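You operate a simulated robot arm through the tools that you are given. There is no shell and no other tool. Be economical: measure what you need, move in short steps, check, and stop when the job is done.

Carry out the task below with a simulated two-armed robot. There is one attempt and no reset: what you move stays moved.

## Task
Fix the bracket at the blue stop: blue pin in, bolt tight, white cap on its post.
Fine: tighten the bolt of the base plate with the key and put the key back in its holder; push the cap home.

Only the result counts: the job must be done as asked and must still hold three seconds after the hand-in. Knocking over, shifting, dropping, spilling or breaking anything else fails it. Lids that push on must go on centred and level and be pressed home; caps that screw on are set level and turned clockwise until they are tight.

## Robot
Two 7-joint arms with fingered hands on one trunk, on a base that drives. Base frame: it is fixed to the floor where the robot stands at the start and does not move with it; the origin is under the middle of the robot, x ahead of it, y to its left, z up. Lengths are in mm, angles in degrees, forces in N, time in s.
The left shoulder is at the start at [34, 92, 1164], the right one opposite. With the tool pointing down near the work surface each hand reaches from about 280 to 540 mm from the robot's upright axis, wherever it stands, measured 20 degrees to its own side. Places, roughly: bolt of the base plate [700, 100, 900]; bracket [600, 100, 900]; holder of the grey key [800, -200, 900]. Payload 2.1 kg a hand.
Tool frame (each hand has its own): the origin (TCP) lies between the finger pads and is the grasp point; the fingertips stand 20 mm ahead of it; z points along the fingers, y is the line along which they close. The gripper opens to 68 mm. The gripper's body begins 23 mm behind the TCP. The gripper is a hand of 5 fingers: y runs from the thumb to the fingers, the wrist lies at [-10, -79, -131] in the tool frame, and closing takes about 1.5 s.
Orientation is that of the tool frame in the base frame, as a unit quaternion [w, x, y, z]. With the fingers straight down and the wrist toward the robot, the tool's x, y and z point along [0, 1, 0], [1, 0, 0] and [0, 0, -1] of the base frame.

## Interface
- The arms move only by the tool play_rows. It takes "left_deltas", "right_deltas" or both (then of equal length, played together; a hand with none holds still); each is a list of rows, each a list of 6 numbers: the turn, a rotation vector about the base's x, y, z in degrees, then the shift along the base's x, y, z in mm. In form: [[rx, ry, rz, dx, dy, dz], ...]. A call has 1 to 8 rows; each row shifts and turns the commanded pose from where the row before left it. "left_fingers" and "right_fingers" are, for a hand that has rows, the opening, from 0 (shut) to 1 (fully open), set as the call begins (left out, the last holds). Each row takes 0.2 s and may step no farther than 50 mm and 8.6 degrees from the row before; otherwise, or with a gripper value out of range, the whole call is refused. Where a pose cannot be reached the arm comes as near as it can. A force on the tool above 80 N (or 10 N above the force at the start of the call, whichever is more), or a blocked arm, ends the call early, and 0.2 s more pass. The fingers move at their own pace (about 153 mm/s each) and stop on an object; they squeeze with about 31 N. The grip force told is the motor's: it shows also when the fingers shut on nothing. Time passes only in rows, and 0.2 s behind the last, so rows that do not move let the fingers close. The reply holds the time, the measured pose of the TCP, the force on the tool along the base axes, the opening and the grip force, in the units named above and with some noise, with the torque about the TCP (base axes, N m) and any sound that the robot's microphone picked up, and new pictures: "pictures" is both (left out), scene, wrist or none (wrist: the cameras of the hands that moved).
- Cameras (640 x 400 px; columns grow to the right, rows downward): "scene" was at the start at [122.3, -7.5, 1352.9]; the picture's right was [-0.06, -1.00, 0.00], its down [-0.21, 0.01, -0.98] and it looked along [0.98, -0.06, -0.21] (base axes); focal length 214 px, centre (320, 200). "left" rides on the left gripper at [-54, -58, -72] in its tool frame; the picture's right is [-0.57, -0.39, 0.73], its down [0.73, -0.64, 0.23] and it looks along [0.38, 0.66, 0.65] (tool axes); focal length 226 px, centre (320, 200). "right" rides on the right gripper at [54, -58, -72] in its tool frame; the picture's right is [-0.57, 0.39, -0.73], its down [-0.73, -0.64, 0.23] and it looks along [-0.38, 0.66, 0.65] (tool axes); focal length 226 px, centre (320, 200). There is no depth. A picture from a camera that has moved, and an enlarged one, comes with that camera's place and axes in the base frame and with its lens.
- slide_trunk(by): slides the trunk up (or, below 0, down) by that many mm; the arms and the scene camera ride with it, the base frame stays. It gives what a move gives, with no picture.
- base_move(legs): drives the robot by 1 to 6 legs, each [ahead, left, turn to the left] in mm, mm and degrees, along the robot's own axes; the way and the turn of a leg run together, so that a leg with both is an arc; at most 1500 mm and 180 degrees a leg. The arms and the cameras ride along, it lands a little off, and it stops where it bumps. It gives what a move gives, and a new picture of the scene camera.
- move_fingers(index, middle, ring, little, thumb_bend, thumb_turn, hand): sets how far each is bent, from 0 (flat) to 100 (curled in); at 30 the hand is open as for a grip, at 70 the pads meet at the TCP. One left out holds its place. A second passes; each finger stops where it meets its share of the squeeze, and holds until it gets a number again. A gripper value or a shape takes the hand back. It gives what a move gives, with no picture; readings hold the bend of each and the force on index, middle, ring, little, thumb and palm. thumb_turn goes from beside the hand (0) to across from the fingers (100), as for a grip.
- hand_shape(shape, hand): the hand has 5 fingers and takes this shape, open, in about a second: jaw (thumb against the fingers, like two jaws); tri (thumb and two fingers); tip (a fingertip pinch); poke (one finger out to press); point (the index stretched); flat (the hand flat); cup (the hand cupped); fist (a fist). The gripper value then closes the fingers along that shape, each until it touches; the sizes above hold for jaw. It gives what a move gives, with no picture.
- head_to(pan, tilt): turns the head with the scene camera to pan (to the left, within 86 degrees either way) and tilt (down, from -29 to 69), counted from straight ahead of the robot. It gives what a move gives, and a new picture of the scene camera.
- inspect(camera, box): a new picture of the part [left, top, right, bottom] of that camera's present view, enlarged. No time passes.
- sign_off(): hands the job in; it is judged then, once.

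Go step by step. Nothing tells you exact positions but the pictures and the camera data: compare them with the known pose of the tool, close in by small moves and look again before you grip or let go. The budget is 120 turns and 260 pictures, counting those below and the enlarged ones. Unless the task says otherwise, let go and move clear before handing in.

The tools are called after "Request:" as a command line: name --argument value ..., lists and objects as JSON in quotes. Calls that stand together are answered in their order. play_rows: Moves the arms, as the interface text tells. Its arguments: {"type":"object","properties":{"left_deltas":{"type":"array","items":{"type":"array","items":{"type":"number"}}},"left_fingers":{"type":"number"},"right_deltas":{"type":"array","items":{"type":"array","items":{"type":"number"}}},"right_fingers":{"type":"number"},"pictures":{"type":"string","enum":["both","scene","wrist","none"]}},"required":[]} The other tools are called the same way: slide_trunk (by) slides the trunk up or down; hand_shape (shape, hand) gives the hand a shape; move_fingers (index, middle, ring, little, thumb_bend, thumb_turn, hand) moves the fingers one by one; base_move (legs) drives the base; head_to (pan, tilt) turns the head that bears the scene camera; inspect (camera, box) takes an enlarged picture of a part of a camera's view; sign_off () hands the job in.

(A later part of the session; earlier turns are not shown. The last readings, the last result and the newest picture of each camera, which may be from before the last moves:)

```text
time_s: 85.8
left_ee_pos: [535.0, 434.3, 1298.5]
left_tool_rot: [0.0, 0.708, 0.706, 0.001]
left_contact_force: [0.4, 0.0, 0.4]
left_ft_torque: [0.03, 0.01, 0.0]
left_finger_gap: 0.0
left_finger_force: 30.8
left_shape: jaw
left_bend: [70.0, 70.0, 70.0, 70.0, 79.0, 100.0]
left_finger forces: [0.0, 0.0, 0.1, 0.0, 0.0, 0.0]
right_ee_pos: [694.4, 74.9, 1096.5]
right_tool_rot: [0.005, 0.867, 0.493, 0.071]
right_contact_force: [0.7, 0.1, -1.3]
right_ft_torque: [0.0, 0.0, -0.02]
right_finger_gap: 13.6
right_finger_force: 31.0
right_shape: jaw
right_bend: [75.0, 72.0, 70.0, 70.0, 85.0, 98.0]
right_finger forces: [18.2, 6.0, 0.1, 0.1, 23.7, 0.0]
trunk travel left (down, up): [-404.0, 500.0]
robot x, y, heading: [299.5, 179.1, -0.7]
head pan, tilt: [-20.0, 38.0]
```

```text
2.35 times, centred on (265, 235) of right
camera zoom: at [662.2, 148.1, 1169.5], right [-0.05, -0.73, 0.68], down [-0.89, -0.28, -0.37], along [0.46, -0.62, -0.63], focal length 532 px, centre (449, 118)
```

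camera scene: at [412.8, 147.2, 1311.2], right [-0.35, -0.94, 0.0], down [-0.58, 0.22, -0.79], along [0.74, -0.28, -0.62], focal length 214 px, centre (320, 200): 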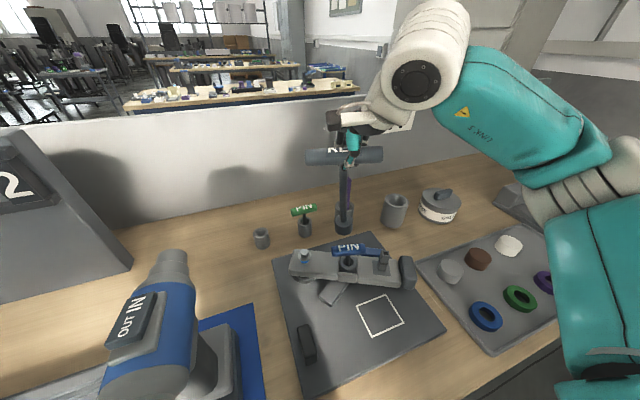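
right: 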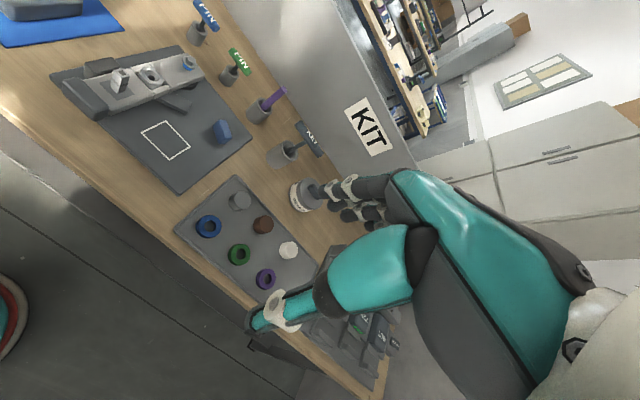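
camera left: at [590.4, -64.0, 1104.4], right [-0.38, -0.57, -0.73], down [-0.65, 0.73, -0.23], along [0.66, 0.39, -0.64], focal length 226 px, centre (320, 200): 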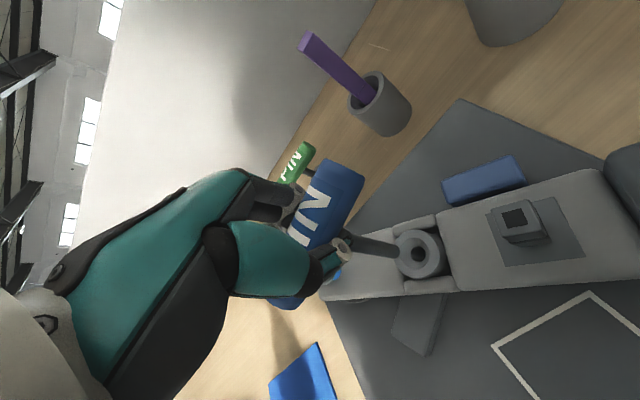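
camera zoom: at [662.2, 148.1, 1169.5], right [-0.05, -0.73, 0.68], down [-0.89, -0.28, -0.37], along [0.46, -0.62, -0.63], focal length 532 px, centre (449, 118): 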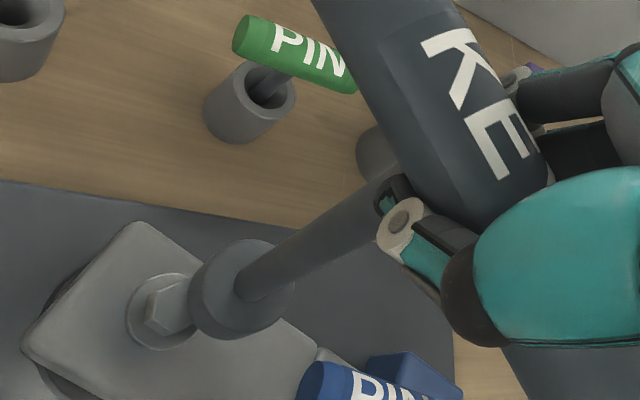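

The key swung in the grip as I turned. I'll lift a little, tilt it upright again and look.

Request:
play_rows --right_deltas '[[0, 0, 0, 0, 0, 12], [4, -1, 0, 0, 0, 0], [4, -1, 0, 0, 0, 0], [0, 0, 0, 0, 0, 0]]' --pictures "none"

Request:
inspect --camera "scene" --box '[250, 130, 400, 290]'

Request:
inspect --camera "right" --box '[180, 150, 350, 320]'

```text
time_s: 86.8
left_ee_pos: [534.6, 433.2, 1297.0]
left_tool_rot: [0.0, 0.708, 0.706, -0.001]
left_contact_force: [-0.6, 0.8, 0.3]
left_ft_torque: [-0.03, -0.01, -0.01]
left_finger_gap: 0.0
left_finger_force: 31.1
left_shape: jaw
left_bend: [70.0, 70.0, 70.0, 70.0, 79.0, 100.0]
left_finger forces: [0.0, 0.0, 0.0, 0.0, 0.1, 0.1]
right_ee_pos: [694.9, 76.2, 1107.8]
right_tool_rot: [-0.047, 0.863, 0.488, 0.122]
right_contact_force: [-0.3, -0.6, -3.0]
right_ft_torque: [0.01, 0.0, 0.0]
right_finger_gap: 13.2
right_finger_force: 30.9
right_shape: jaw
right_bend: [75.0, 72.0, 70.0, 70.0, 85.0, 99.0]
right_finger forces: [16.8, 5.9, 0.1, 0.1, 23.2, 0.1]
trunk travel left (down, up): [-404.0, 500.0]
robot x, y, heading: [300.4, 175.9, -0.9]
head pan, tilt: [-20.0, 38.0]
```

```text
2.50 times, centred on (325, 210) of scene
camera zoom: at [412.8, 146.9, 1311.2], right [-0.35, -0.94, 0.0], down [-0.58, 0.22, -0.79], along [0.74, -0.28, -0.62], focal length 536 px, centre (308, 175)
```

zoom: 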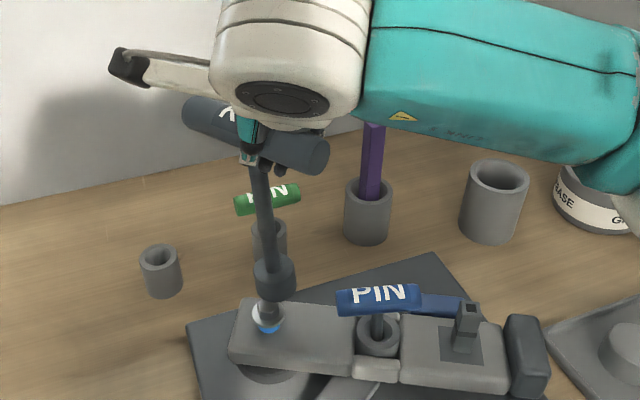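

```text
2.35 times, centred on (265, 235) of right
camera zoom: at [659.7, 137.3, 1189.6], right [-0.07, -0.82, 0.57], down [-0.87, -0.23, -0.43], along [0.49, -0.53, -0.7], focal length 532 px, centre (449, 118)
```

zoom: 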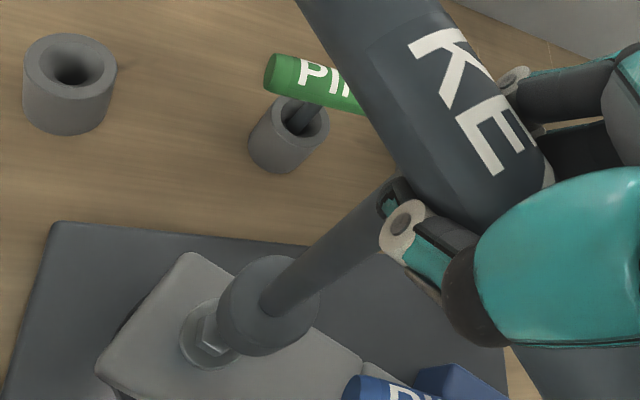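

The pinch on the bar is too loose for tightening. I'll take the key back to its holder and regrasp it deeper, with the palm on the bar.

Request:
play_rows --right_deltas '[[-4, 1, 0, 0, 0, 25], [-4, 1, 0, -10, 0, 25], [0, 0, 7.5, -10, 0, 12], [0, 0, 7.5, -10, 0, 0], [0, 0, 7.5, 0, 0, 0], [0, 0, 7.5, 0, 0, 0], [0, 0, 0, 0, 0, 0]]' --pictures "none"

Request:
base_move --legs '[[0, -238, 0]]'

Request:
inspect --camera "right" --box '[100, 50, 450, 400]'

```text
time_s: 88.4
left_ee_pos: [535.3, 432.9, 1297.5]
left_tool_rot: [0.0, 0.708, 0.706, 0.0]
left_contact_force: [0.0, -0.6, -0.1]
left_ft_torque: [0.0, 0.02, 0.02]
left_finger_gap: 0.3
left_finger_force: 30.7
left_shape: jaw
left_bend: [70.0, 70.0, 70.0, 70.0, 79.0, 100.0]
left_finger forces: [0.1, 0.1, 0.0, 0.1, 0.0, 0.0]
right_ee_pos: [665.8, 76.3, 1170.0]
right_tool_rot: [-0.014, 0.709, 0.702, 0.072]
right_contact_force: [-0.4, 0.5, -2.9]
right_ft_torque: [0.02, 0.01, 0.01]
right_finger_gap: 13.3
right_finger_force: 31.2
right_shape: jaw
right_bend: [75.0, 72.0, 70.0, 70.0, 85.0, 99.0]
right_finger forces: [16.9, 5.8, 0.0, 0.0, 23.2, 0.1]
trunk travel left (down, up): [-404.0, 500.0]
robot x, y, heading: [303.2, 179.5, -0.7]
head pan, tilt: [-20.0, 38.0]
```

```text
time_s: 90.2
left_ee_pos: [531.9, 195.0, 1297.4]
left_tool_rot: [0.0, 0.707, 0.708, 0.0]
left_contact_force: [0.1, -0.6, 0.6]
left_ft_torque: [0.02, 0.0, -0.04]
left_finger_gap: 0.0
left_finger_force: 31.0
left_shape: jaw
left_bend: [70.0, 70.0, 70.0, 70.0, 79.0, 100.0]
left_finger forces: [0.0, 0.0, 0.0, 0.1, 0.1, 0.0]
right_ee_pos: [663.6, -161.9, 1170.3]
right_tool_rot: [-0.014, 0.708, 0.702, 0.072]
right_contact_force: [-0.1, 1.2, -2.6]
right_ft_torque: [-0.04, 0.01, 0.01]
right_finger_gap: 13.2
right_finger_force: 31.2
right_shape: jaw
right_bend: [75.0, 72.0, 70.0, 70.0, 85.0, 99.0]
right_finger forces: [16.9, 5.8, 0.0, 0.1, 23.3, 0.1]
trunk travel left (down, up): [-404.0, 500.0]
robot x, y, heading: [302.9, -62.3, -0.7]
head pan, tilt: [-20.0, 38.0]
camera scene: at [410.5, -91.7, 1311.2], right [-0.35, -0.94, 0.0], down [-0.58, 0.22, -0.79], along [0.74, -0.28, -0.62], focal length 214 px, centre (320, 200)
```

scene: 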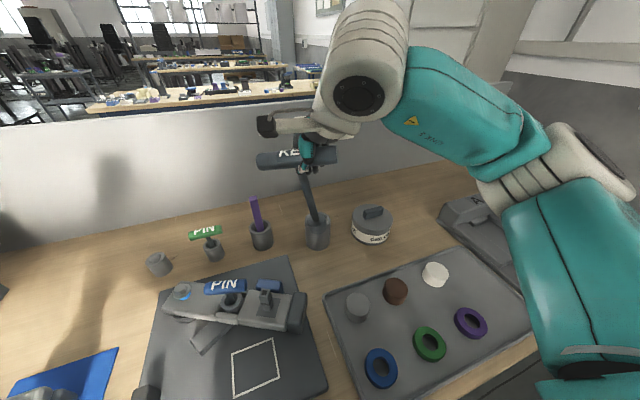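

```text
1.14 times, centred on (275, 225) of right
camera zoom: at [598.8, -115.6, 1243.6], right [0.32, -0.66, 0.68], down [-0.62, -0.69, -0.37], along [0.71, -0.31, -0.63], focal length 258 px, centre (371, 171)
```

zoom: 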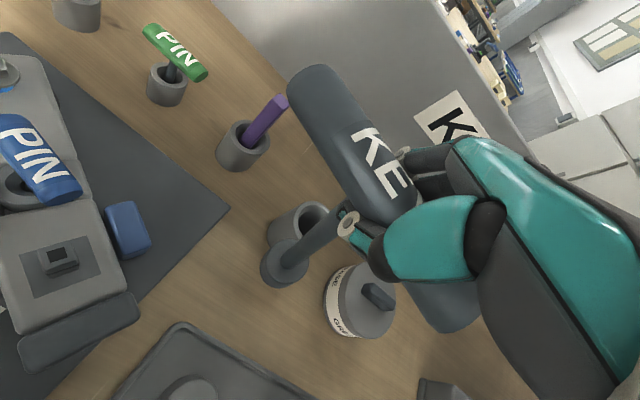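

Request:
play_rows --right_deltas '[[3.5, 0, 0, 20, -15, 0], [3.5, 0, 0, 25, -15, 0], [0, 0, 0, 25, -15, 0], [0, 0, 0, 25, -10, 0], [0, 0, 0, 20, -5, 0], [0, 0, 0, 0, 0, 0]]' --pictures "none"

Request:
inspect --camera "right" --box '[120, 150, 370, 400]'

Request:
inspect --camera "scene" --box '[260, 100, 400, 260]'

```text
time_s: 91.6
left_ee_pos: [531.1, 196.9, 1297.6]
left_tool_rot: [0.0, 0.707, 0.707, 0.0]
left_contact_force: [0.7, -0.4, 0.3]
left_ft_torque: [-0.02, -0.02, 0.03]
left_finger_gap: 0.0
left_finger_force: 31.3
left_shape: jaw
left_bend: [70.0, 70.0, 70.0, 70.0, 79.0, 100.0]
left_finger forces: [0.0, 0.0, 0.0, 0.1, 0.0, 0.0]
right_ee_pos: [777.6, -222.8, 1169.8]
right_tool_rot: [-0.058, 0.706, 0.696, 0.115]
right_contact_force: [0.1, -0.1, -2.3]
right_ft_torque: [-0.03, 0.01, 0.0]
right_finger_gap: 13.3
right_finger_force: 30.7
right_shape: jaw
right_bend: [75.0, 73.0, 70.0, 70.0, 85.0, 99.0]
right_finger forces: [16.8, 6.0, 0.0, 0.0, 23.1, 0.0]
trunk travel left (down, up): [-404.0, 500.0]
robot x, y, heading: [300.8, -58.5, -0.3]
head pan, tilt: [-20.0, 38.0]
```

```text
1.60 times, centred on (245, 275) of right
camera zoom: at [713.2, -185.5, 1249.0], right [0.32, -0.73, 0.6], down [-0.62, -0.64, -0.45], along [0.71, -0.23, -0.66], focal length 362 px, centre (440, 80)
```

zoom: 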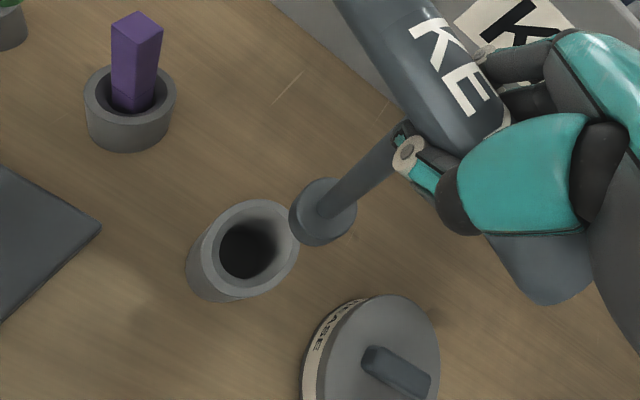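

```text
2.50 times, centred on (330, 180) of scene
camera zoom: at [410.6, -91.3, 1311.2], right [-0.35, -0.94, 0.0], down [-0.58, 0.22, -0.79], along [0.74, -0.28, -0.62], focal length 536 px, centre (295, 250)
```

zoom: 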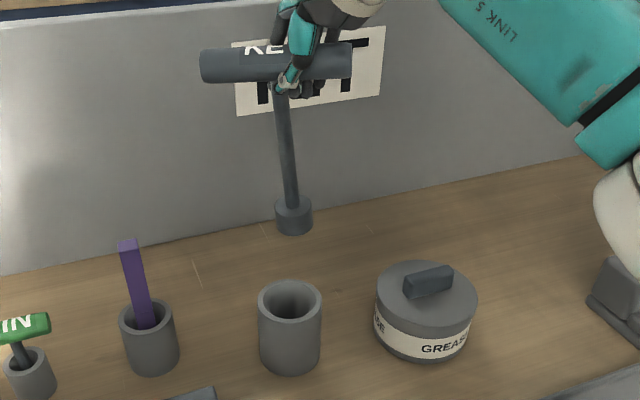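

Request:
play_rows --right_deltas '[[2, 0, 0, -8, 4, -20], [0, 0, 0, 0, 0, -25], [0, 0, 0, 0, 0, -20], [0, 0, 0, 0, 0, 0]]' --pictures "none"

Request:
inspect --camera "right" --box '[120, 150, 370, 400]'

Request:
inspect --camera "scene" --box '[280, 160, 370, 260]'

```text
time_s: 92.6
left_ee_pos: [533.0, 195.7, 1297.1]
left_tool_rot: [0.0, 0.707, 0.707, 0.0]
left_contact_force: [-0.4, -0.5, -0.8]
left_ft_torque: [0.0, 0.01, 0.0]
left_finger_gap: 0.0
left_finger_force: 30.8
left_shape: jaw
left_bend: [70.0, 70.0, 70.0, 70.0, 79.0, 100.0]
left_finger forces: [0.0, 0.1, 0.1, 0.0, 0.0, 0.0]
right_ee_pos: [769.6, -218.0, 1105.4]
right_tool_rot: [-0.07, 0.705, 0.694, 0.127]
right_contact_force: [0.0, 0.0, -2.8]
right_ft_torque: [-0.03, 0.04, 0.03]
right_finger_gap: 13.6
right_finger_force: 31.1
right_shape: jaw
right_bend: [75.0, 73.0, 70.0, 70.0, 85.0, 99.0]
right_finger forces: [16.8, 5.9, 0.1, 0.0, 22.8, 0.1]
trunk travel left (down, up): [-404.0, 500.0]
robot x, y, heading: [300.3, -56.6, -0.5]
head pan, tilt: [-20.0, 38.0]
```

```text
1.60 times, centred on (245, 275) of right
camera zoom: at [705.0, -183.4, 1184.5], right [0.32, -0.75, 0.57], down [-0.62, -0.63, -0.47], along [0.71, -0.2, -0.67], focal length 362 px, centre (440, 80)
```

zoom: 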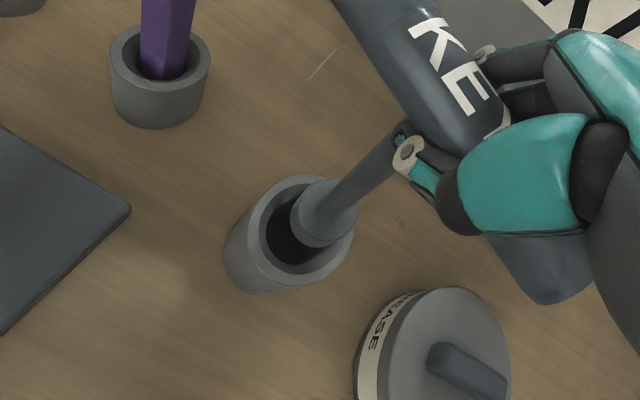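

```text
4.00 times, centred on (325, 210) of scene
camera zoom: at [410.5, -91.3, 1311.2], right [-0.35, -0.94, 0.0], down [-0.58, 0.22, -0.79], along [0.74, -0.28, -0.62], focal length 858 px, centre (300, 160)
```

zoom: 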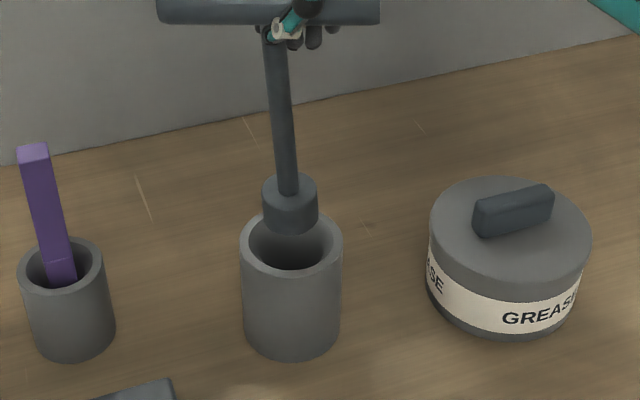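

Aligned with the cup in both views. Lowering the key into the holder.

Request:
play_rows --right_deltas '[[0, 0, 0, 0, 0, -15], [0, 0, 0, 0, 0, -15], [0, 0, 0, 0, 0, -15], [0, 0, 0, 0, 0, -15], [0, 0, 0, 0, 0, -10], [0, 0, 0, 0, 0, -6], [0, 0, 0, 0, 0, 0]]' --pictures "none"

Request:
inspect --camera "scene" --box '[270, 140, 380, 260]'

```text
time_s: 94.2
left_ee_pos: [532.6, 196.6, 1297.8]
left_tool_rot: [0.0, 0.708, 0.707, 0.0]
left_contact_force: [-0.1, -0.6, -0.1]
left_ft_torque: [0.0, -0.03, 0.0]
left_finger_gap: 0.0
left_finger_force: 30.8
left_shape: jaw
left_bend: [70.0, 70.0, 70.0, 70.0, 79.0, 100.0]
left_finger forces: [0.0, 0.1, 0.1, 0.0, 0.0, 0.1]
right_ee_pos: [769.9, -217.1, 1030.2]
right_tool_rot: [-0.07, 0.705, 0.695, 0.127]
right_contact_force: [0.3, 0.1, -2.2]
right_ft_torque: [0.03, 0.04, 0.0]
right_finger_gap: 13.5
right_finger_force: 31.1
right_shape: jaw
right_bend: [75.0, 73.0, 70.0, 70.0, 85.0, 99.0]
right_finger forces: [17.1, 6.2, 0.0, 0.1, 23.0, 0.0]
trunk travel left (down, up): [-404.0, 500.0]
robot x, y, heading: [299.1, -59.2, -0.4]
head pan, tilt: [-20.0, 38.0]
```

```text
3.33 times, centred on (325, 200) of scene
camera zoom: at [410.6, -91.3, 1311.2], right [-0.35, -0.94, 0.0], down [-0.58, 0.22, -0.79], along [0.74, -0.28, -0.62], focal length 715 px, centre (303, 200)
```

zoom: 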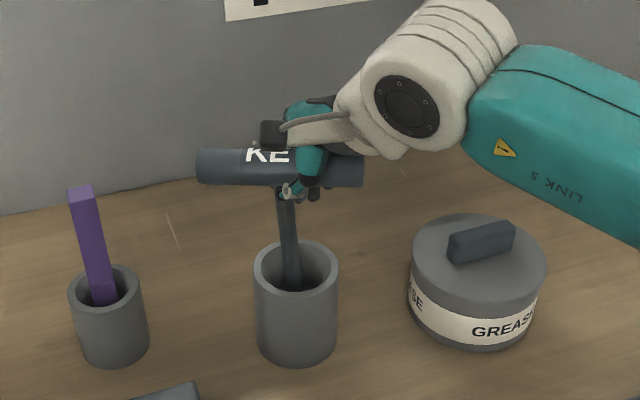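

Request:
play_rows --right_deltas '[[0, 0, 0, 0, 0, -5], [0, 0, 0, 0, 0, -5], [0, 0, 0, 0, 0, -4], [0, 0, 0, 0, 0, -4], [0, 0, 0, 0, 0, 0]]' --pictures "none"

```text
time_s: 95.4
left_ee_pos: [530.5, 195.7, 1298.1]
left_tool_rot: [0.001, 0.707, 0.707, -0.001]
left_contact_force: [0.2, 0.4, 0.0]
left_ft_torque: [-0.03, 0.01, 0.01]
left_finger_gap: 0.1
left_finger_force: 30.8
left_shape: jaw
left_bend: [70.0, 70.0, 70.0, 70.0, 79.0, 100.0]
left_finger forces: [0.0, 0.1, 0.1, 0.0, 0.1, 0.0]
right_ee_pos: [768.5, -216.5, 1011.9]
right_tool_rot: [-0.068, 0.704, 0.695, 0.128]
right_contact_force: [0.9, 0.0, 14.3]
right_ft_torque: [0.15, -0.15, 0.0]
right_finger_gap: 13.5
right_finger_force: 31.1
right_shape: jaw
right_bend: [75.0, 73.0, 70.0, 70.0, 86.0, 99.0]
right_finger forces: [19.0, 4.2, 0.1, 0.0, 23.5, 0.1]
trunk travel left (down, up): [-404.0, 500.0]
robot x, y, heading: [304.1, -59.7, -0.3]
head pan, tilt: [-20.0, 38.0]
```

The key stands on the bottom of its holder. I'll open, rise and square the hand.

Request:
play_rows --right_deltas '[[0, 0, 0, 0, 0, 2], [0, 0, 0, 0, 0, 0], [0, 0, 0, 0, 0, 0], [0, 0, 0, 0, 0, 25], [0, 0, 0, 0, 0, 30], [-8, 2.4, 0, 5, 0, 10], [-7.8, 2.3, 0, 5, -5, 0], [0, 0, 0, 0, 0, 0]]' --right_fingers 1 --pictures "none"

Request:
inspect --camera "scene" --box '[270, 140, 380, 260]'

Request:
inspect --camera "right" --box '[120, 150, 370, 400]'

```text
time_s: 97.2
left_ee_pos: [532.2, 196.0, 1297.8]
left_tool_rot: [0.0, 0.707, 0.707, 0.0]
left_contact_force: [-0.6, 0.5, -0.6]
left_ft_torque: [-0.01, -0.01, -0.01]
left_finger_gap: 0.0
left_finger_force: 30.9
left_shape: jaw
left_bend: [70.0, 70.0, 70.0, 70.0, 79.0, 100.0]
left_finger forces: [0.0, 0.0, 0.1, 0.1, 0.0, 0.0]
right_ee_pos: [780.1, -222.7, 1077.6]
right_tool_rot: [-0.001, 0.712, 0.702, 0.001]
right_contact_force: [-0.8, -0.9, 0.1]
right_ft_torque: [-0.04, 0.0, -0.01]
right_finger_gap: 67.8
right_finger_force: 0.2
right_shape: jaw
right_bend: [30.0, 30.0, 30.0, 30.0, 30.0, 98.0]
right_finger forces: [0.1, 0.0, 0.0, 0.1, 0.0, 0.0]
trunk travel left (down, up): [-404.0, 500.0]
robot x, y, heading: [300.7, -61.1, -0.7]
head pan, tilt: [-20.0, 38.0]
```

```text
3.33 times, centred on (325, 200) of scene
camera zoom: at [410.4, -91.2, 1311.2], right [-0.35, -0.94, 0.0], down [-0.58, 0.22, -0.79], along [0.74, -0.28, -0.62], focal length 715 px, centre (303, 200)
```

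zoom: 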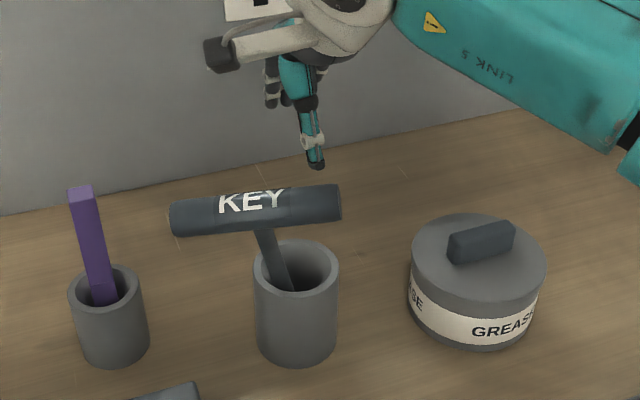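

```text
1.60 times, centred on (245, 275) of right
camera zoom: at [721.8, -167.1, 1150.1], right [0.38, -0.57, 0.73], down [-0.65, -0.72, -0.23], along [0.66, -0.39, -0.65], focal length 362 px, centre (440, 80)
```

zoom: 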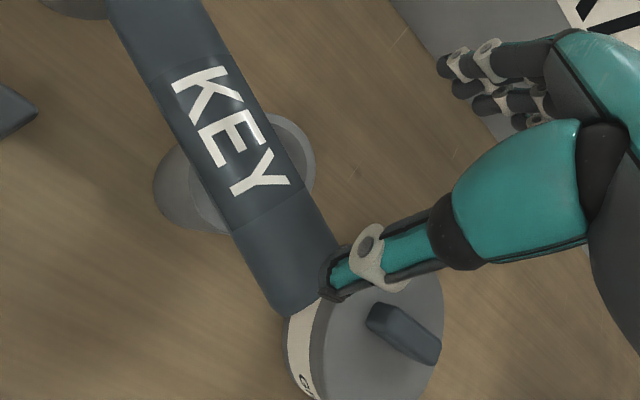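

The key now leans in its cup, with its bar turned about 24°. I'll match the hand's yaw and tilt to it so that it sits square in a deep grip.

Request:
play_rows --right_deltas '[[0, 0, -7.5, -5, 10, 18], [0, 0, -7.5, -5, 10, 0], [0, 0, -7.5, -5, 10, 0], [-7, -3, 0, -5, 10, 0], [-7, -3, 0, -2.5, 6.5, -15], [0, 0, 0, 0, 0, 0]]' --right_fingers 1 --pictures "none"

Request:
inspect --camera "scene" --box '[270, 140, 380, 260]'

Request:
inspect --camera "right" --box '[120, 100, 420, 400]'

```text
time_s: 98.6
left_ee_pos: [531.9, 194.4, 1298.2]
left_tool_rot: [0.0, 0.707, 0.708, -0.001]
left_contact_force: [-0.4, -0.3, 0.3]
left_ft_torque: [0.0, 0.0, 0.0]
left_finger_gap: 0.0
left_finger_force: 31.2
left_shape: jaw
left_bend: [70.0, 70.0, 70.0, 70.0, 79.0, 100.0]
left_finger forces: [0.0, 0.0, 0.2, 0.0, 0.0, 0.0]
right_ee_pos: [756.8, -175.4, 1082.2]
right_tool_rot: [0.131, 0.828, 0.545, -0.023]
right_contact_force: [-0.4, 0.1, -1.0]
right_ft_torque: [0.01, 0.02, 0.01]
right_finger_gap: 67.6
right_finger_force: 0.1
right_shape: jaw
right_bend: [30.0, 30.0, 30.0, 30.0, 30.0, 98.0]
right_finger forces: [0.0, 0.0, 0.1, 0.0, 0.0, 0.1]
trunk travel left (down, up): [-404.0, 500.0]
robot x, y, heading: [302.8, -56.8, -0.4]
head pan, tilt: [-20.0, 38.0]
```

```text
3.33 times, centred on (325, 200) of scene
camera zoom: at [410.4, -91.1, 1311.2], right [-0.35, -0.94, 0.0], down [-0.58, 0.22, -0.79], along [0.74, -0.28, -0.62], focal length 715 px, centre (303, 200)
```

zoom: 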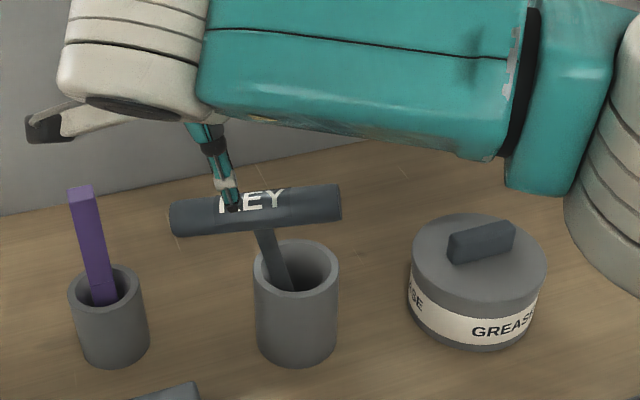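

```text
1.33 times, centred on (270, 250) of right
camera zoom: at [719.0, -87.7, 1130.9], right [0.04, -0.48, 0.88], down [-0.85, -0.47, -0.21], along [0.52, -0.74, -0.43], focal length 301 px, centre (387, 133)
```

zoom: 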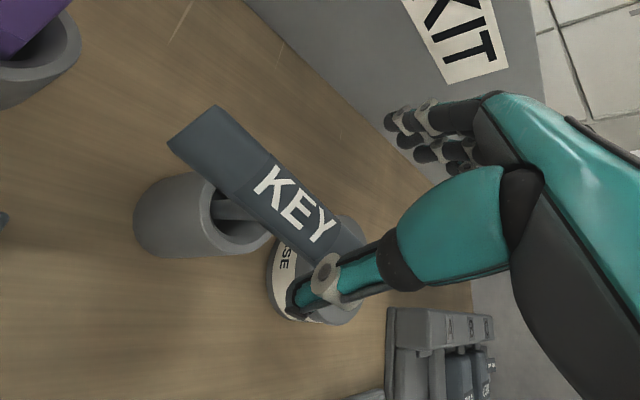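

Request:
play_rows --right_deltas '[[0, 0, 6, 2.1, -4.8, -19], [0, 0, 0, 2.1, -4.8, -19], [0, 0, 0, 2.1, -4.8, -19], [0, 0, 0, 2, -4.6, -17], [0, 0, 0, 0, 0, 0]]' --right_fingers 1 --pictures "none"

Request:
inspect --camera "right" --box '[120, 100, 420, 400]'

Request:
inspect --camera "scene" --box '[270, 140, 380, 260]'

```text
time_s: 99.8
left_ee_pos: [531.7, 194.7, 1298.1]
left_tool_rot: [0.0, 0.707, 0.707, 0.0]
left_contact_force: [0.0, 0.5, 0.2]
left_ft_torque: [0.0, -0.01, 0.0]
left_finger_gap: 0.0
left_finger_force: 30.7
left_shape: jaw
left_bend: [70.0, 70.0, 70.0, 70.0, 79.0, 100.0]
left_finger forces: [0.1, 0.1, 0.1, 0.1, 0.0, 0.0]
right_ee_pos: [766.5, -193.1, 1008.6]
right_tool_rot: [0.13, 0.798, 0.588, -0.016]
right_contact_force: [-0.3, -0.8, 0.2]
right_ft_torque: [-0.05, 0.01, -0.03]
right_finger_gap: 67.9
right_finger_force: 0.1
right_shape: jaw
right_bend: [30.0, 30.0, 30.0, 30.0, 30.0, 98.0]
right_finger forces: [0.2, 0.0, 0.0, 0.0, 0.0, 0.0]
trunk travel left (down, up): [-404.0, 500.0]
robot x, y, heading: [300.5, -52.6, -0.5]
head pan, tilt: [-20.0, 38.0]
```

```text
1.33 times, centred on (270, 250) of right
camera zoom: at [718.9, -110.5, 1057.1], right [0.1, -0.47, 0.88], down [-0.8, -0.56, -0.21], along [0.59, -0.68, -0.43], focal length 301 px, centre (387, 133)
```

zoom: 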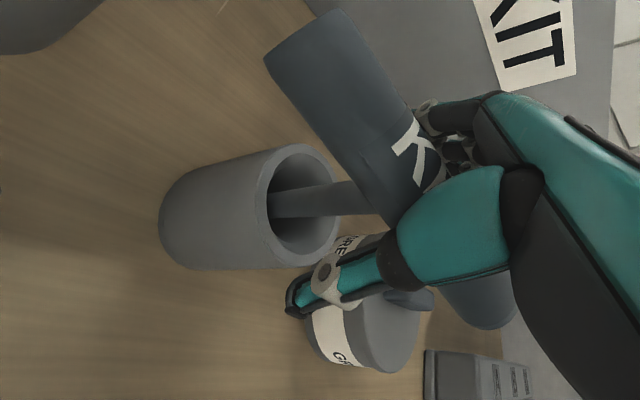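

```text
3.33 times, centred on (325, 200) of scene
camera zoom: at [410.4, -91.2, 1311.2], right [-0.35, -0.94, 0.0], down [-0.58, 0.22, -0.79], along [0.74, -0.28, -0.62], focal length 715 px, centre (303, 200)
```

zoom: 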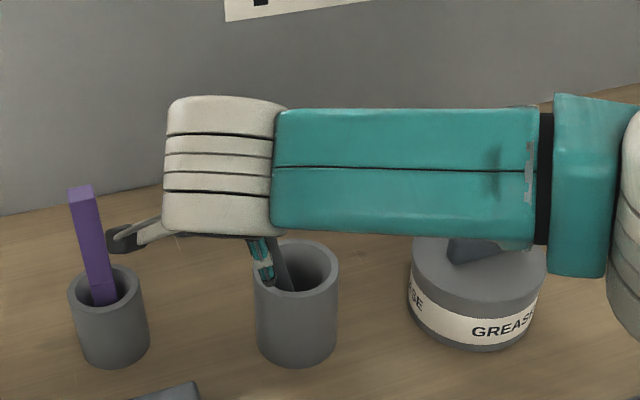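

Request:
play_rows --right_deltas '[[0, 0, 0, 0.4, -1, -4], [0, 0, 0, 0.3, -0.7, -3], [0, 0, 0, 0, 0, 0]]' --right_fingers 1 --pictures "none"

Request:
play_rows --right_deltas '[[0, 0, 0, 0, 0, 0], [0, 0, 0, 0, 0, 0], [0, 0, 0, 0, 0, 0], [0, 0, 0, 0, 0, 0], [0, 0, 0, 0, 0, 0], [0, 0, 0, 0, 0, 0], [0, 0, 0, 0, 0, 0]]' --right_fingers 0 --pictures "none"

Request:
inspect --camera "right" --box '[120, 100, 420, 400]'

```text
time_s: 100.6
left_ee_pos: [532.9, 195.5, 1298.2]
left_tool_rot: [0.0, 0.707, 0.707, 0.0]
left_contact_force: [-1.0, -0.6, -0.2]
left_ft_torque: [-0.02, 0.01, 0.02]
left_finger_gap: 0.1
left_finger_force: 31.1
left_shape: jaw
left_bend: [70.0, 70.0, 70.0, 70.0, 79.0, 100.0]
left_finger forces: [0.0, 0.0, 0.0, 0.0, 0.0, 0.0]
right_ee_pos: [766.8, -196.0, 1001.4]
right_tool_rot: [0.131, 0.799, 0.587, -0.015]
right_contact_force: [0.0, 0.4, 0.2]
right_ft_torque: [0.0, 0.02, 0.01]
right_finger_gap: 68.1
right_finger_force: 0.0
right_shape: jaw
right_bend: [30.0, 30.0, 30.0, 30.0, 30.0, 98.0]
right_finger forces: [0.1, 0.0, 0.0, 0.1, 0.1, 0.0]
trunk travel left (down, up): [-404.0, 500.0]
robot x, y, heading: [299.3, -61.9, -0.8]
head pan, tilt: [-20.0, 38.0]
```

```text
time_s: 102.2
left_ee_pos: [533.2, 195.0, 1297.7]
left_tool_rot: [0.0, 0.707, 0.707, 0.0]
left_contact_force: [0.0, -0.2, 0.5]
left_ft_torque: [0.01, -0.01, 0.0]
left_finger_gap: 0.2
left_finger_force: 30.3
left_shape: jaw
left_bend: [70.0, 70.0, 70.0, 70.0, 79.0, 100.0]
left_finger forces: [0.0, 0.0, 0.1, 0.1, 0.0, 0.0]
right_ee_pos: [766.5, -196.0, 1000.7]
right_tool_rot: [0.131, 0.799, 0.587, -0.016]
right_contact_force: [-1.2, 0.1, -1.0]
right_ft_torque: [0.01, 0.08, 0.02]
right_finger_gap: 0.7
right_finger_force: 31.0
right_shape: jaw
right_bend: [61.0, 70.0, 70.0, 70.0, 77.0, 100.0]
right_finger forces: [18.7, 1.7, 0.0, 0.7, 23.5, 0.0]
trunk travel left (down, up): [-404.0, 500.0]
robot x, y, heading: [298.9, -54.6, -0.6]
head pan, tilt: [-20.0, 38.0]
```

```text
1.33 times, centred on (270, 250) of right
camera zoom: at [718.6, -112.9, 1049.8], right [0.1, -0.47, 0.88], down [-0.8, -0.56, -0.21], along [0.59, -0.68, -0.43], focal length 301 px, centre (387, 133)
```

zoom: 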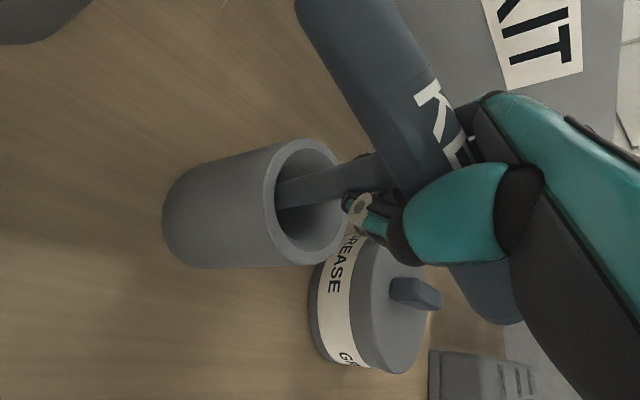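

Request:
play_rows --right_deltas '[[0, 0, 0, 0, 3, 20], [0, 0, 0, 2, 6, 30], [0, 0, 0, 2, 6, 30], [0, 0, 0, 0, 0, 30], [4.5, 2, 0, -10, 0, 20], [4.5, 2, 0, -10, 0, 20], [4.5, 2, 0, -20, 0, 10], [0, 0, 0, 0, 0, 0]]' --pictures "none"

Request:
inspect --camera "right" --box '[120, 100, 420, 400]'

Request:
inspect --camera "scene" --box '[240, 80, 400, 240]'

```text
time_s: 104.0
left_ee_pos: [532.6, 195.4, 1296.7]
left_tool_rot: [0.0, 0.707, 0.707, -0.001]
left_contact_force: [0.5, 0.1, 0.3]
left_ft_torque: [-0.01, -0.02, 0.02]
left_finger_gap: 0.0
left_finger_force: 30.7
left_shape: jaw
left_bend: [70.0, 70.0, 70.0, 70.0, 79.0, 100.0]
left_finger forces: [0.0, 0.0, 0.0, 0.0, 0.0, 0.1]
right_ee_pos: [730.0, -181.4, 1160.1]
right_tool_rot: [0.005, 0.807, 0.591, 0.013]
right_contact_force: [-0.4, -0.2, -3.3]
right_ft_torque: [-0.05, -0.01, 0.02]
right_finger_gap: 1.1
right_finger_force: 31.0
right_shape: jaw
right_bend: [73.0, 70.0, 70.0, 70.0, 85.0, 100.0]
right_finger forces: [11.2, 2.3, 0.0, 2.9, 18.5, 0.0]
trunk travel left (down, up): [-404.0, 500.0]
robot x, y, heading: [304.0, -60.1, -0.7]
head pan, tilt: [-20.0, 38.0]
```

```text
1.33 times, centred on (270, 250) of right
camera zoom: at [688.9, -112.6, 1231.8], right [0.18, -0.66, 0.73], down [-0.83, -0.5, -0.25], along [0.54, -0.56, -0.64], focal length 301 px, centre (387, 133)
```

zoom: 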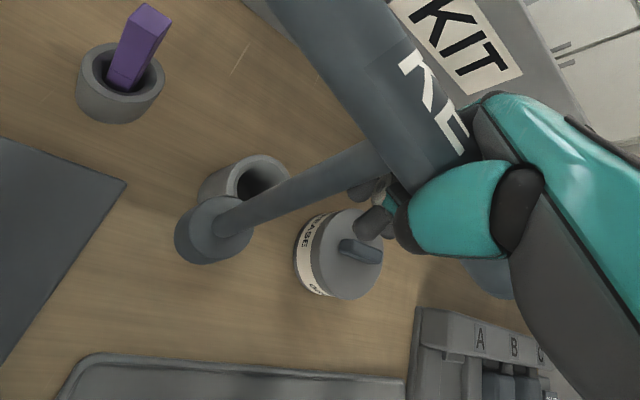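

```text
2.50 times, centred on (320, 160) of scene
camera zoom: at [410.5, -91.3, 1311.2], right [-0.35, -0.94, 0.0], down [-0.58, 0.22, -0.79], along [0.74, -0.28, -0.62], focal length 536 px, centre (320, 300)
```

zoom: 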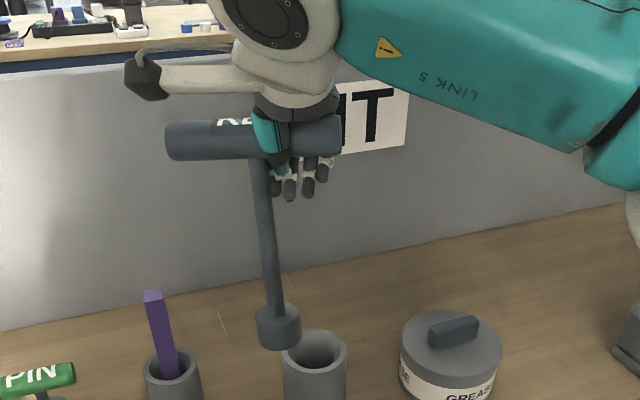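

The bar now hangs on the closed fingers. I'll curl the fingers fully so they draw the bar into the palm as a power grip.

Request:
move_fingers --hand "right" --index 100 --middle 100 --ring 100 --little 100 --thumb_bend 100

Request:
inspect --camera "right" --box '[120, 100, 420, 400]'

Request:
inspect --camera "scene" --box '[240, 80, 400, 240]'

```text
time_s: 105.0
left_ee_pos: [531.7, 196.1, 1297.4]
left_tool_rot: [0.0, 0.707, 0.707, 0.0]
left_contact_force: [0.6, -0.6, 0.8]
left_ft_torque: [0.01, -0.01, 0.0]
left_finger_gap: 0.0
left_finger_force: 30.5
left_shape: jaw
left_bend: [70.0, 70.0, 70.0, 70.0, 79.0, 100.0]
left_finger forces: [0.1, 0.1, 0.0, 0.1, 0.0, 0.0]
right_ee_pos: [730.2, -181.0, 1159.4]
right_tool_rot: [0.006, 0.807, 0.59, 0.011]
right_contact_force: [0.2, 1.6, -3.0]
right_ft_torque: [-0.02, -0.01, 0.02]
right_finger_gap: 4.5
right_finger_force: 31.6
right_shape: fingers
right_bend: [90.0, 90.0, 92.0, 90.0, 98.0, 100.0]
right_finger forces: [7.7, 0.0, 12.9, 22.9, 2.6, 18.1]
trunk travel left (down, up): [-404.0, 500.0]
robot x, y, heading: [298.7, -56.8, -0.8]
head pan, tilt: [-20.0, 38.0]
```

```text
1.33 times, centred on (270, 250) of right
camera zoom: at [689.2, -112.6, 1231.5], right [0.18, -0.66, 0.73], down [-0.83, -0.5, -0.25], along [0.54, -0.56, -0.64], focal length 301 px, centre (387, 133)
```

zoom: 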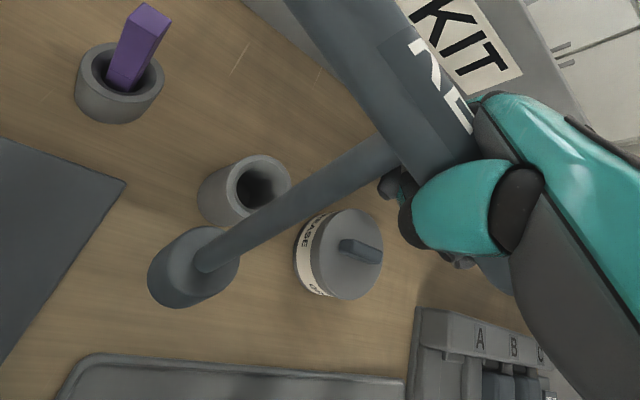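

```text
2.50 times, centred on (320, 160) of scene
camera zoom: at [410.5, -91.2, 1311.2], right [-0.35, -0.94, 0.0], down [-0.58, 0.22, -0.79], along [0.74, -0.28, -0.62], focal length 536 px, centre (320, 300)
```

zoom: 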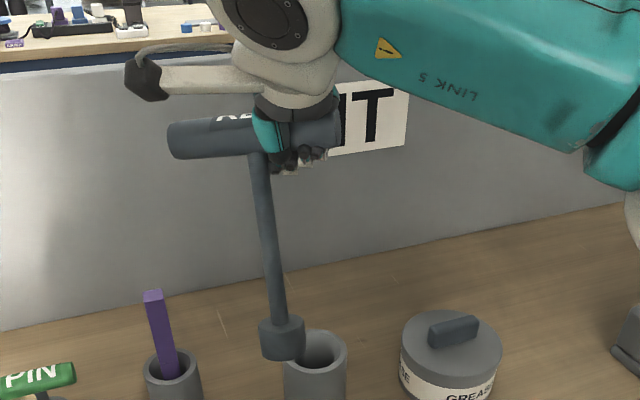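

Now it's a firm power grip with the palm on the bar; the key is pitched about 15° toward me. I'll pitch the hand to bring it upright, pull back and drive to the bolt.

Request:
play_rows --right_deltas '[[0, -5, 0, -10, 0, 0], [0, -5, 0, -15, 0, 0], [0, -5, 0, -15, 0, 5], [0, 0, 0, -10, 0, 5], [0, 0, 0, 0, 0, 0]]' --pictures "none"

Request:
base_move --legs '[[0, 238, 0]]'

Request:
inspect --camera "scene" --box '[240, 100, 420, 290]'

Request:
inspect --camera "right" --box '[70, 100, 370, 400]'

```text
time_s: 106.2
left_ee_pos: [533.1, 196.0, 1297.3]
left_tool_rot: [0.0, 0.708, 0.706, 0.0]
left_contact_force: [0.6, -0.1, -0.3]
left_ft_torque: [-0.03, 0.01, -0.02]
left_finger_gap: 0.0
left_finger_force: 30.9
left_shape: jaw
left_bend: [70.0, 70.0, 70.0, 70.0, 79.0, 100.0]
left_finger forces: [0.0, 0.1, 0.1, 0.1, 0.0, 0.0]
right_ee_pos: [680.7, -181.7, 1170.9]
right_tool_rot: [0.082, 0.799, 0.584, 0.117]
right_contact_force: [0.7, -0.3, -2.1]
right_ft_torque: [-0.04, 0.01, -0.01]
right_finger_gap: 4.6
right_finger_force: 32.1
right_shape: fingers
right_bend: [90.0, 90.0, 92.0, 90.0, 98.0, 100.0]
right_finger forces: [7.5, 0.0, 12.6, 22.6, 2.6, 19.1]
trunk travel left (down, up): [-404.0, 500.0]
robot x, y, heading: [301.4, -59.0, -0.6]
head pan, tilt: [-20.0, 38.0]
```

```text
time_s: 107.9
left_ee_pos: [531.6, 438.0, 1297.2]
left_tool_rot: [0.001, 0.705, 0.709, -0.001]
left_contact_force: [0.2, 0.1, 0.4]
left_ft_torque: [0.02, 0.0, 0.0]
left_finger_gap: 0.2
left_finger_force: 30.7
left_shape: jaw
left_bend: [70.0, 70.0, 70.0, 70.0, 79.0, 100.0]
left_finger forces: [0.1, 0.0, 0.0, 0.0, 0.1, 0.1]
right_ee_pos: [683.3, 62.1, 1170.2]
right_tool_rot: [0.083, 0.797, 0.587, 0.116]
right_contact_force: [-0.2, -0.8, -2.2]
right_ft_torque: [-0.09, 0.03, 0.0]
right_finger_gap: 4.6
right_finger_force: 32.4
right_shape: fingers
right_bend: [90.0, 90.0, 92.0, 90.0, 98.0, 100.0]
right_finger forces: [7.5, 0.1, 12.7, 22.7, 2.5, 19.2]
trunk travel left (down, up): [-404.0, 500.0]
robot x, y, heading: [303.2, 181.6, -0.2]
head pan, tilt: [-20.0, 38.0]
camera scene: at [412.3, 151.5, 1311.2], right [-0.35, -0.94, 0.0], down [-0.58, 0.21, -0.79], along [0.74, -0.27, -0.62], focal length 214 px, centre (320, 200)
```

scene: 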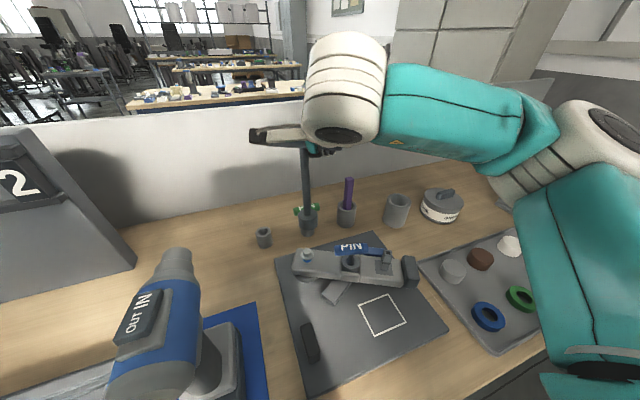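

```text
2.11 times, centred on (330, 195) of scene
camera zoom: at [412.3, 151.5, 1311.2], right [-0.35, -0.94, 0.0], down [-0.58, 0.21, -0.79], along [0.74, -0.27, -0.62], focal length 452 px, centre (299, 210)
```

zoom: 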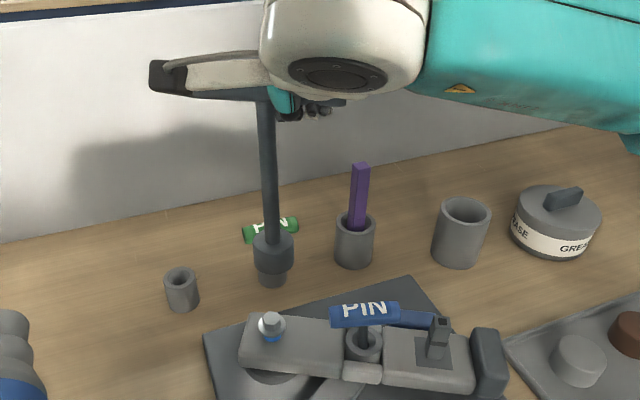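

```text
1.33 times, centred on (220, 250) of right
camera zoom: at [624.4, 131.2, 1228.7], right [-0.01, -0.66, 0.75], down [-0.73, -0.51, -0.46], along [0.68, -0.55, -0.48], focal length 301 px, centre (453, 133)
```

zoom: 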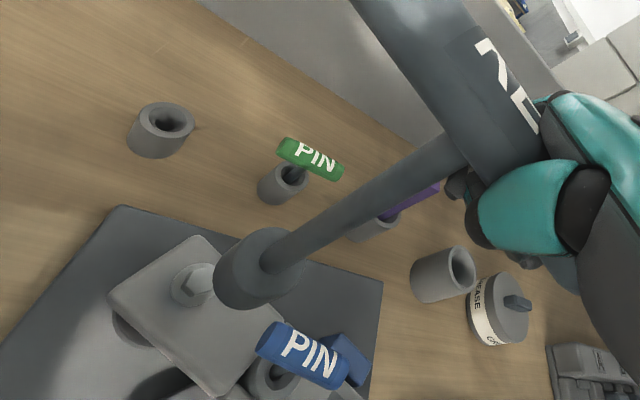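

The key is upright now. I'll move it over the bolt and lower to just above.

Request:
play_rows --right_deltas '[[0, 0, 0, 12, -1, -15], [0, 0, 0, 11, -1, -20], [0, 0, 0, 0, 0, -25], [0, 0, 0, 0, 0, -10], [0, 0, 0, 0, 0, 0]]' --pictures "none"

Request:
inspect --camera "scene" --box '[250, 180, 370, 290]'

Request:
inspect --camera "right" --box '[70, 200, 250, 380]'

```text
time_s: 109.1
left_ee_pos: [531.7, 437.5, 1297.3]
left_tool_rot: [0.0, 0.706, 0.708, 0.0]
left_contact_force: [-0.8, 0.6, -0.3]
left_ft_torque: [0.02, 0.0, -0.04]
left_finger_gap: 0.1
left_finger_force: 30.7
left_shape: jaw
left_bend: [70.0, 70.0, 70.0, 70.0, 79.0, 100.0]
left_finger forces: [0.1, 0.0, 0.0, 0.1, 0.1, 0.0]
right_ee_pos: [704.1, 59.2, 1099.5]
right_tool_rot: [0.083, 0.797, 0.587, 0.117]
right_contact_force: [-0.1, 1.0, -2.3]
right_ft_torque: [-0.07, 0.01, 0.02]
right_finger_gap: 4.8
right_finger_force: 32.4
right_shape: fingers
right_bend: [90.0, 90.0, 92.0, 90.0, 98.0, 100.0]
right_finger forces: [7.6, 0.0, 12.6, 22.6, 2.5, 19.9]
trunk travel left (down, up): [-404.0, 500.0]
robot x, y, heading: [298.8, 181.2, -0.5]
head pan, tilt: [-20.0, 38.0]
```

```text
3.64 times, centred on (310, 235) of scene
camera zoom: at [412.3, 151.1, 1311.2], right [-0.35, -0.94, 0.0], down [-0.58, 0.21, -0.79], along [0.74, -0.27, -0.62], focal length 780 px, centre (356, 73)
```

zoom: 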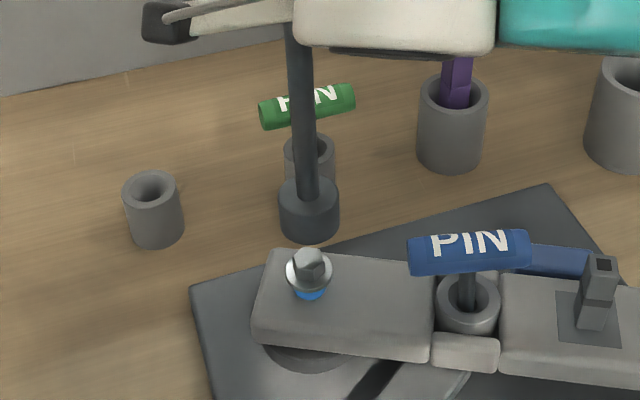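

```text
2.22 times, centred on (160, 290) of right
camera zoom: at [646.1, 128.4, 1158.4], right [-0.01, -0.66, 0.75], down [-0.73, -0.51, -0.46], along [0.68, -0.55, -0.48], focal length 502 px, centre (676, 0)
```

zoom: 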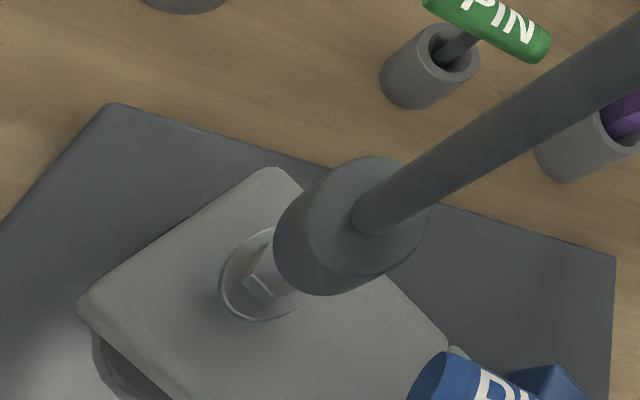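

Aligned. Lowering onto the bolt head.

Request:
play_rows --right_deltas '[[0, 0, 0, 0, 0, -10], [0, 0, 0, 0, 0, -8], [0, 0, 0, 0, 0, -4], [0, 0, 0, 0, 0, -4], [0, 0, 0, 0, 0, 0]]' --pictures "none"

Request:
inspect --camera "scene" --box '[250, 180, 370, 290]'

Request:
inspect --camera "right" --box '[70, 200, 250, 380]'

```text
time_s: 110.3
left_ee_pos: [532.2, 438.5, 1298.1]
left_tool_rot: [0.0, 0.706, 0.708, 0.0]
left_contact_force: [0.1, -0.4, 0.0]
left_ft_torque: [0.04, 0.03, 0.01]
left_finger_gap: 0.0
left_finger_force: 31.4
left_shape: jaw
left_bend: [70.0, 70.0, 70.0, 70.0, 79.0, 100.0]
left_finger forces: [0.0, 0.1, 0.0, 0.0, 0.1, 0.0]
right_ee_pos: [705.2, 59.3, 1075.0]
right_tool_rot: [0.082, 0.797, 0.586, 0.117]
right_contact_force: [1.0, -1.6, 2.2]
right_ft_torque: [-0.07, 0.04, 0.0]
right_finger_gap: 5.0
right_finger_force: 34.1
right_shape: fingers
right_bend: [90.0, 90.0, 92.0, 90.0, 98.0, 100.0]
right_finger forces: [8.0, 0.0, 12.4, 22.3, 2.5, 22.7]
trunk travel left (down, up): [-404.0, 500.0]
robot x, y, heading: [302.8, 180.9, -0.4]
head pan, tilt: [-20.0, 38.0]
```

```text
3.64 times, centred on (310, 235) of scene
camera zoom: at [412.0, 150.9, 1311.3], right [-0.35, -0.94, 0.0], down [-0.58, 0.21, -0.79], along [0.74, -0.27, -0.62], focal length 780 px, centre (356, 73)
```

zoom: 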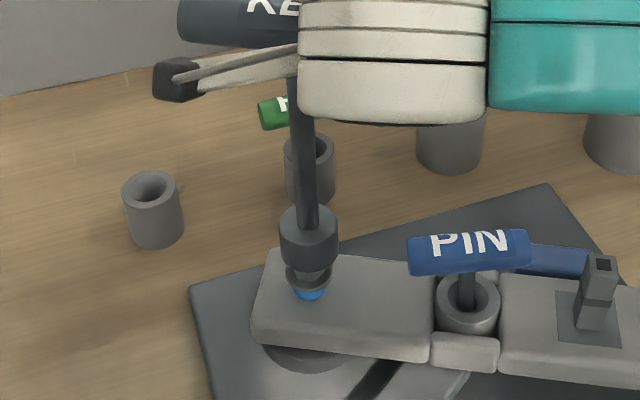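

```text
2.22 times, centred on (160, 290) of right
camera zoom: at [646.7, 128.6, 1133.3], right [-0.01, -0.66, 0.75], down [-0.73, -0.51, -0.46], along [0.68, -0.55, -0.47], focal length 502 px, centre (676, 0)
```

zoom: 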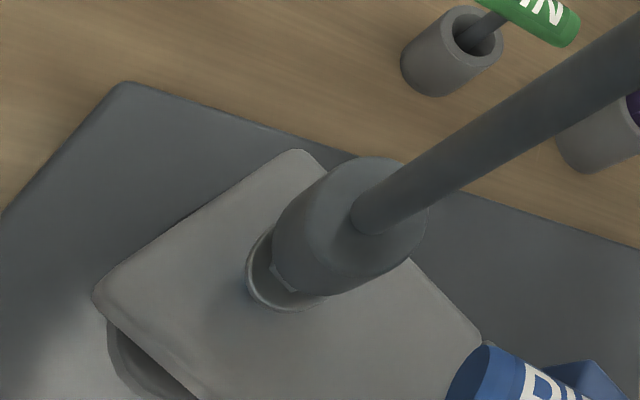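

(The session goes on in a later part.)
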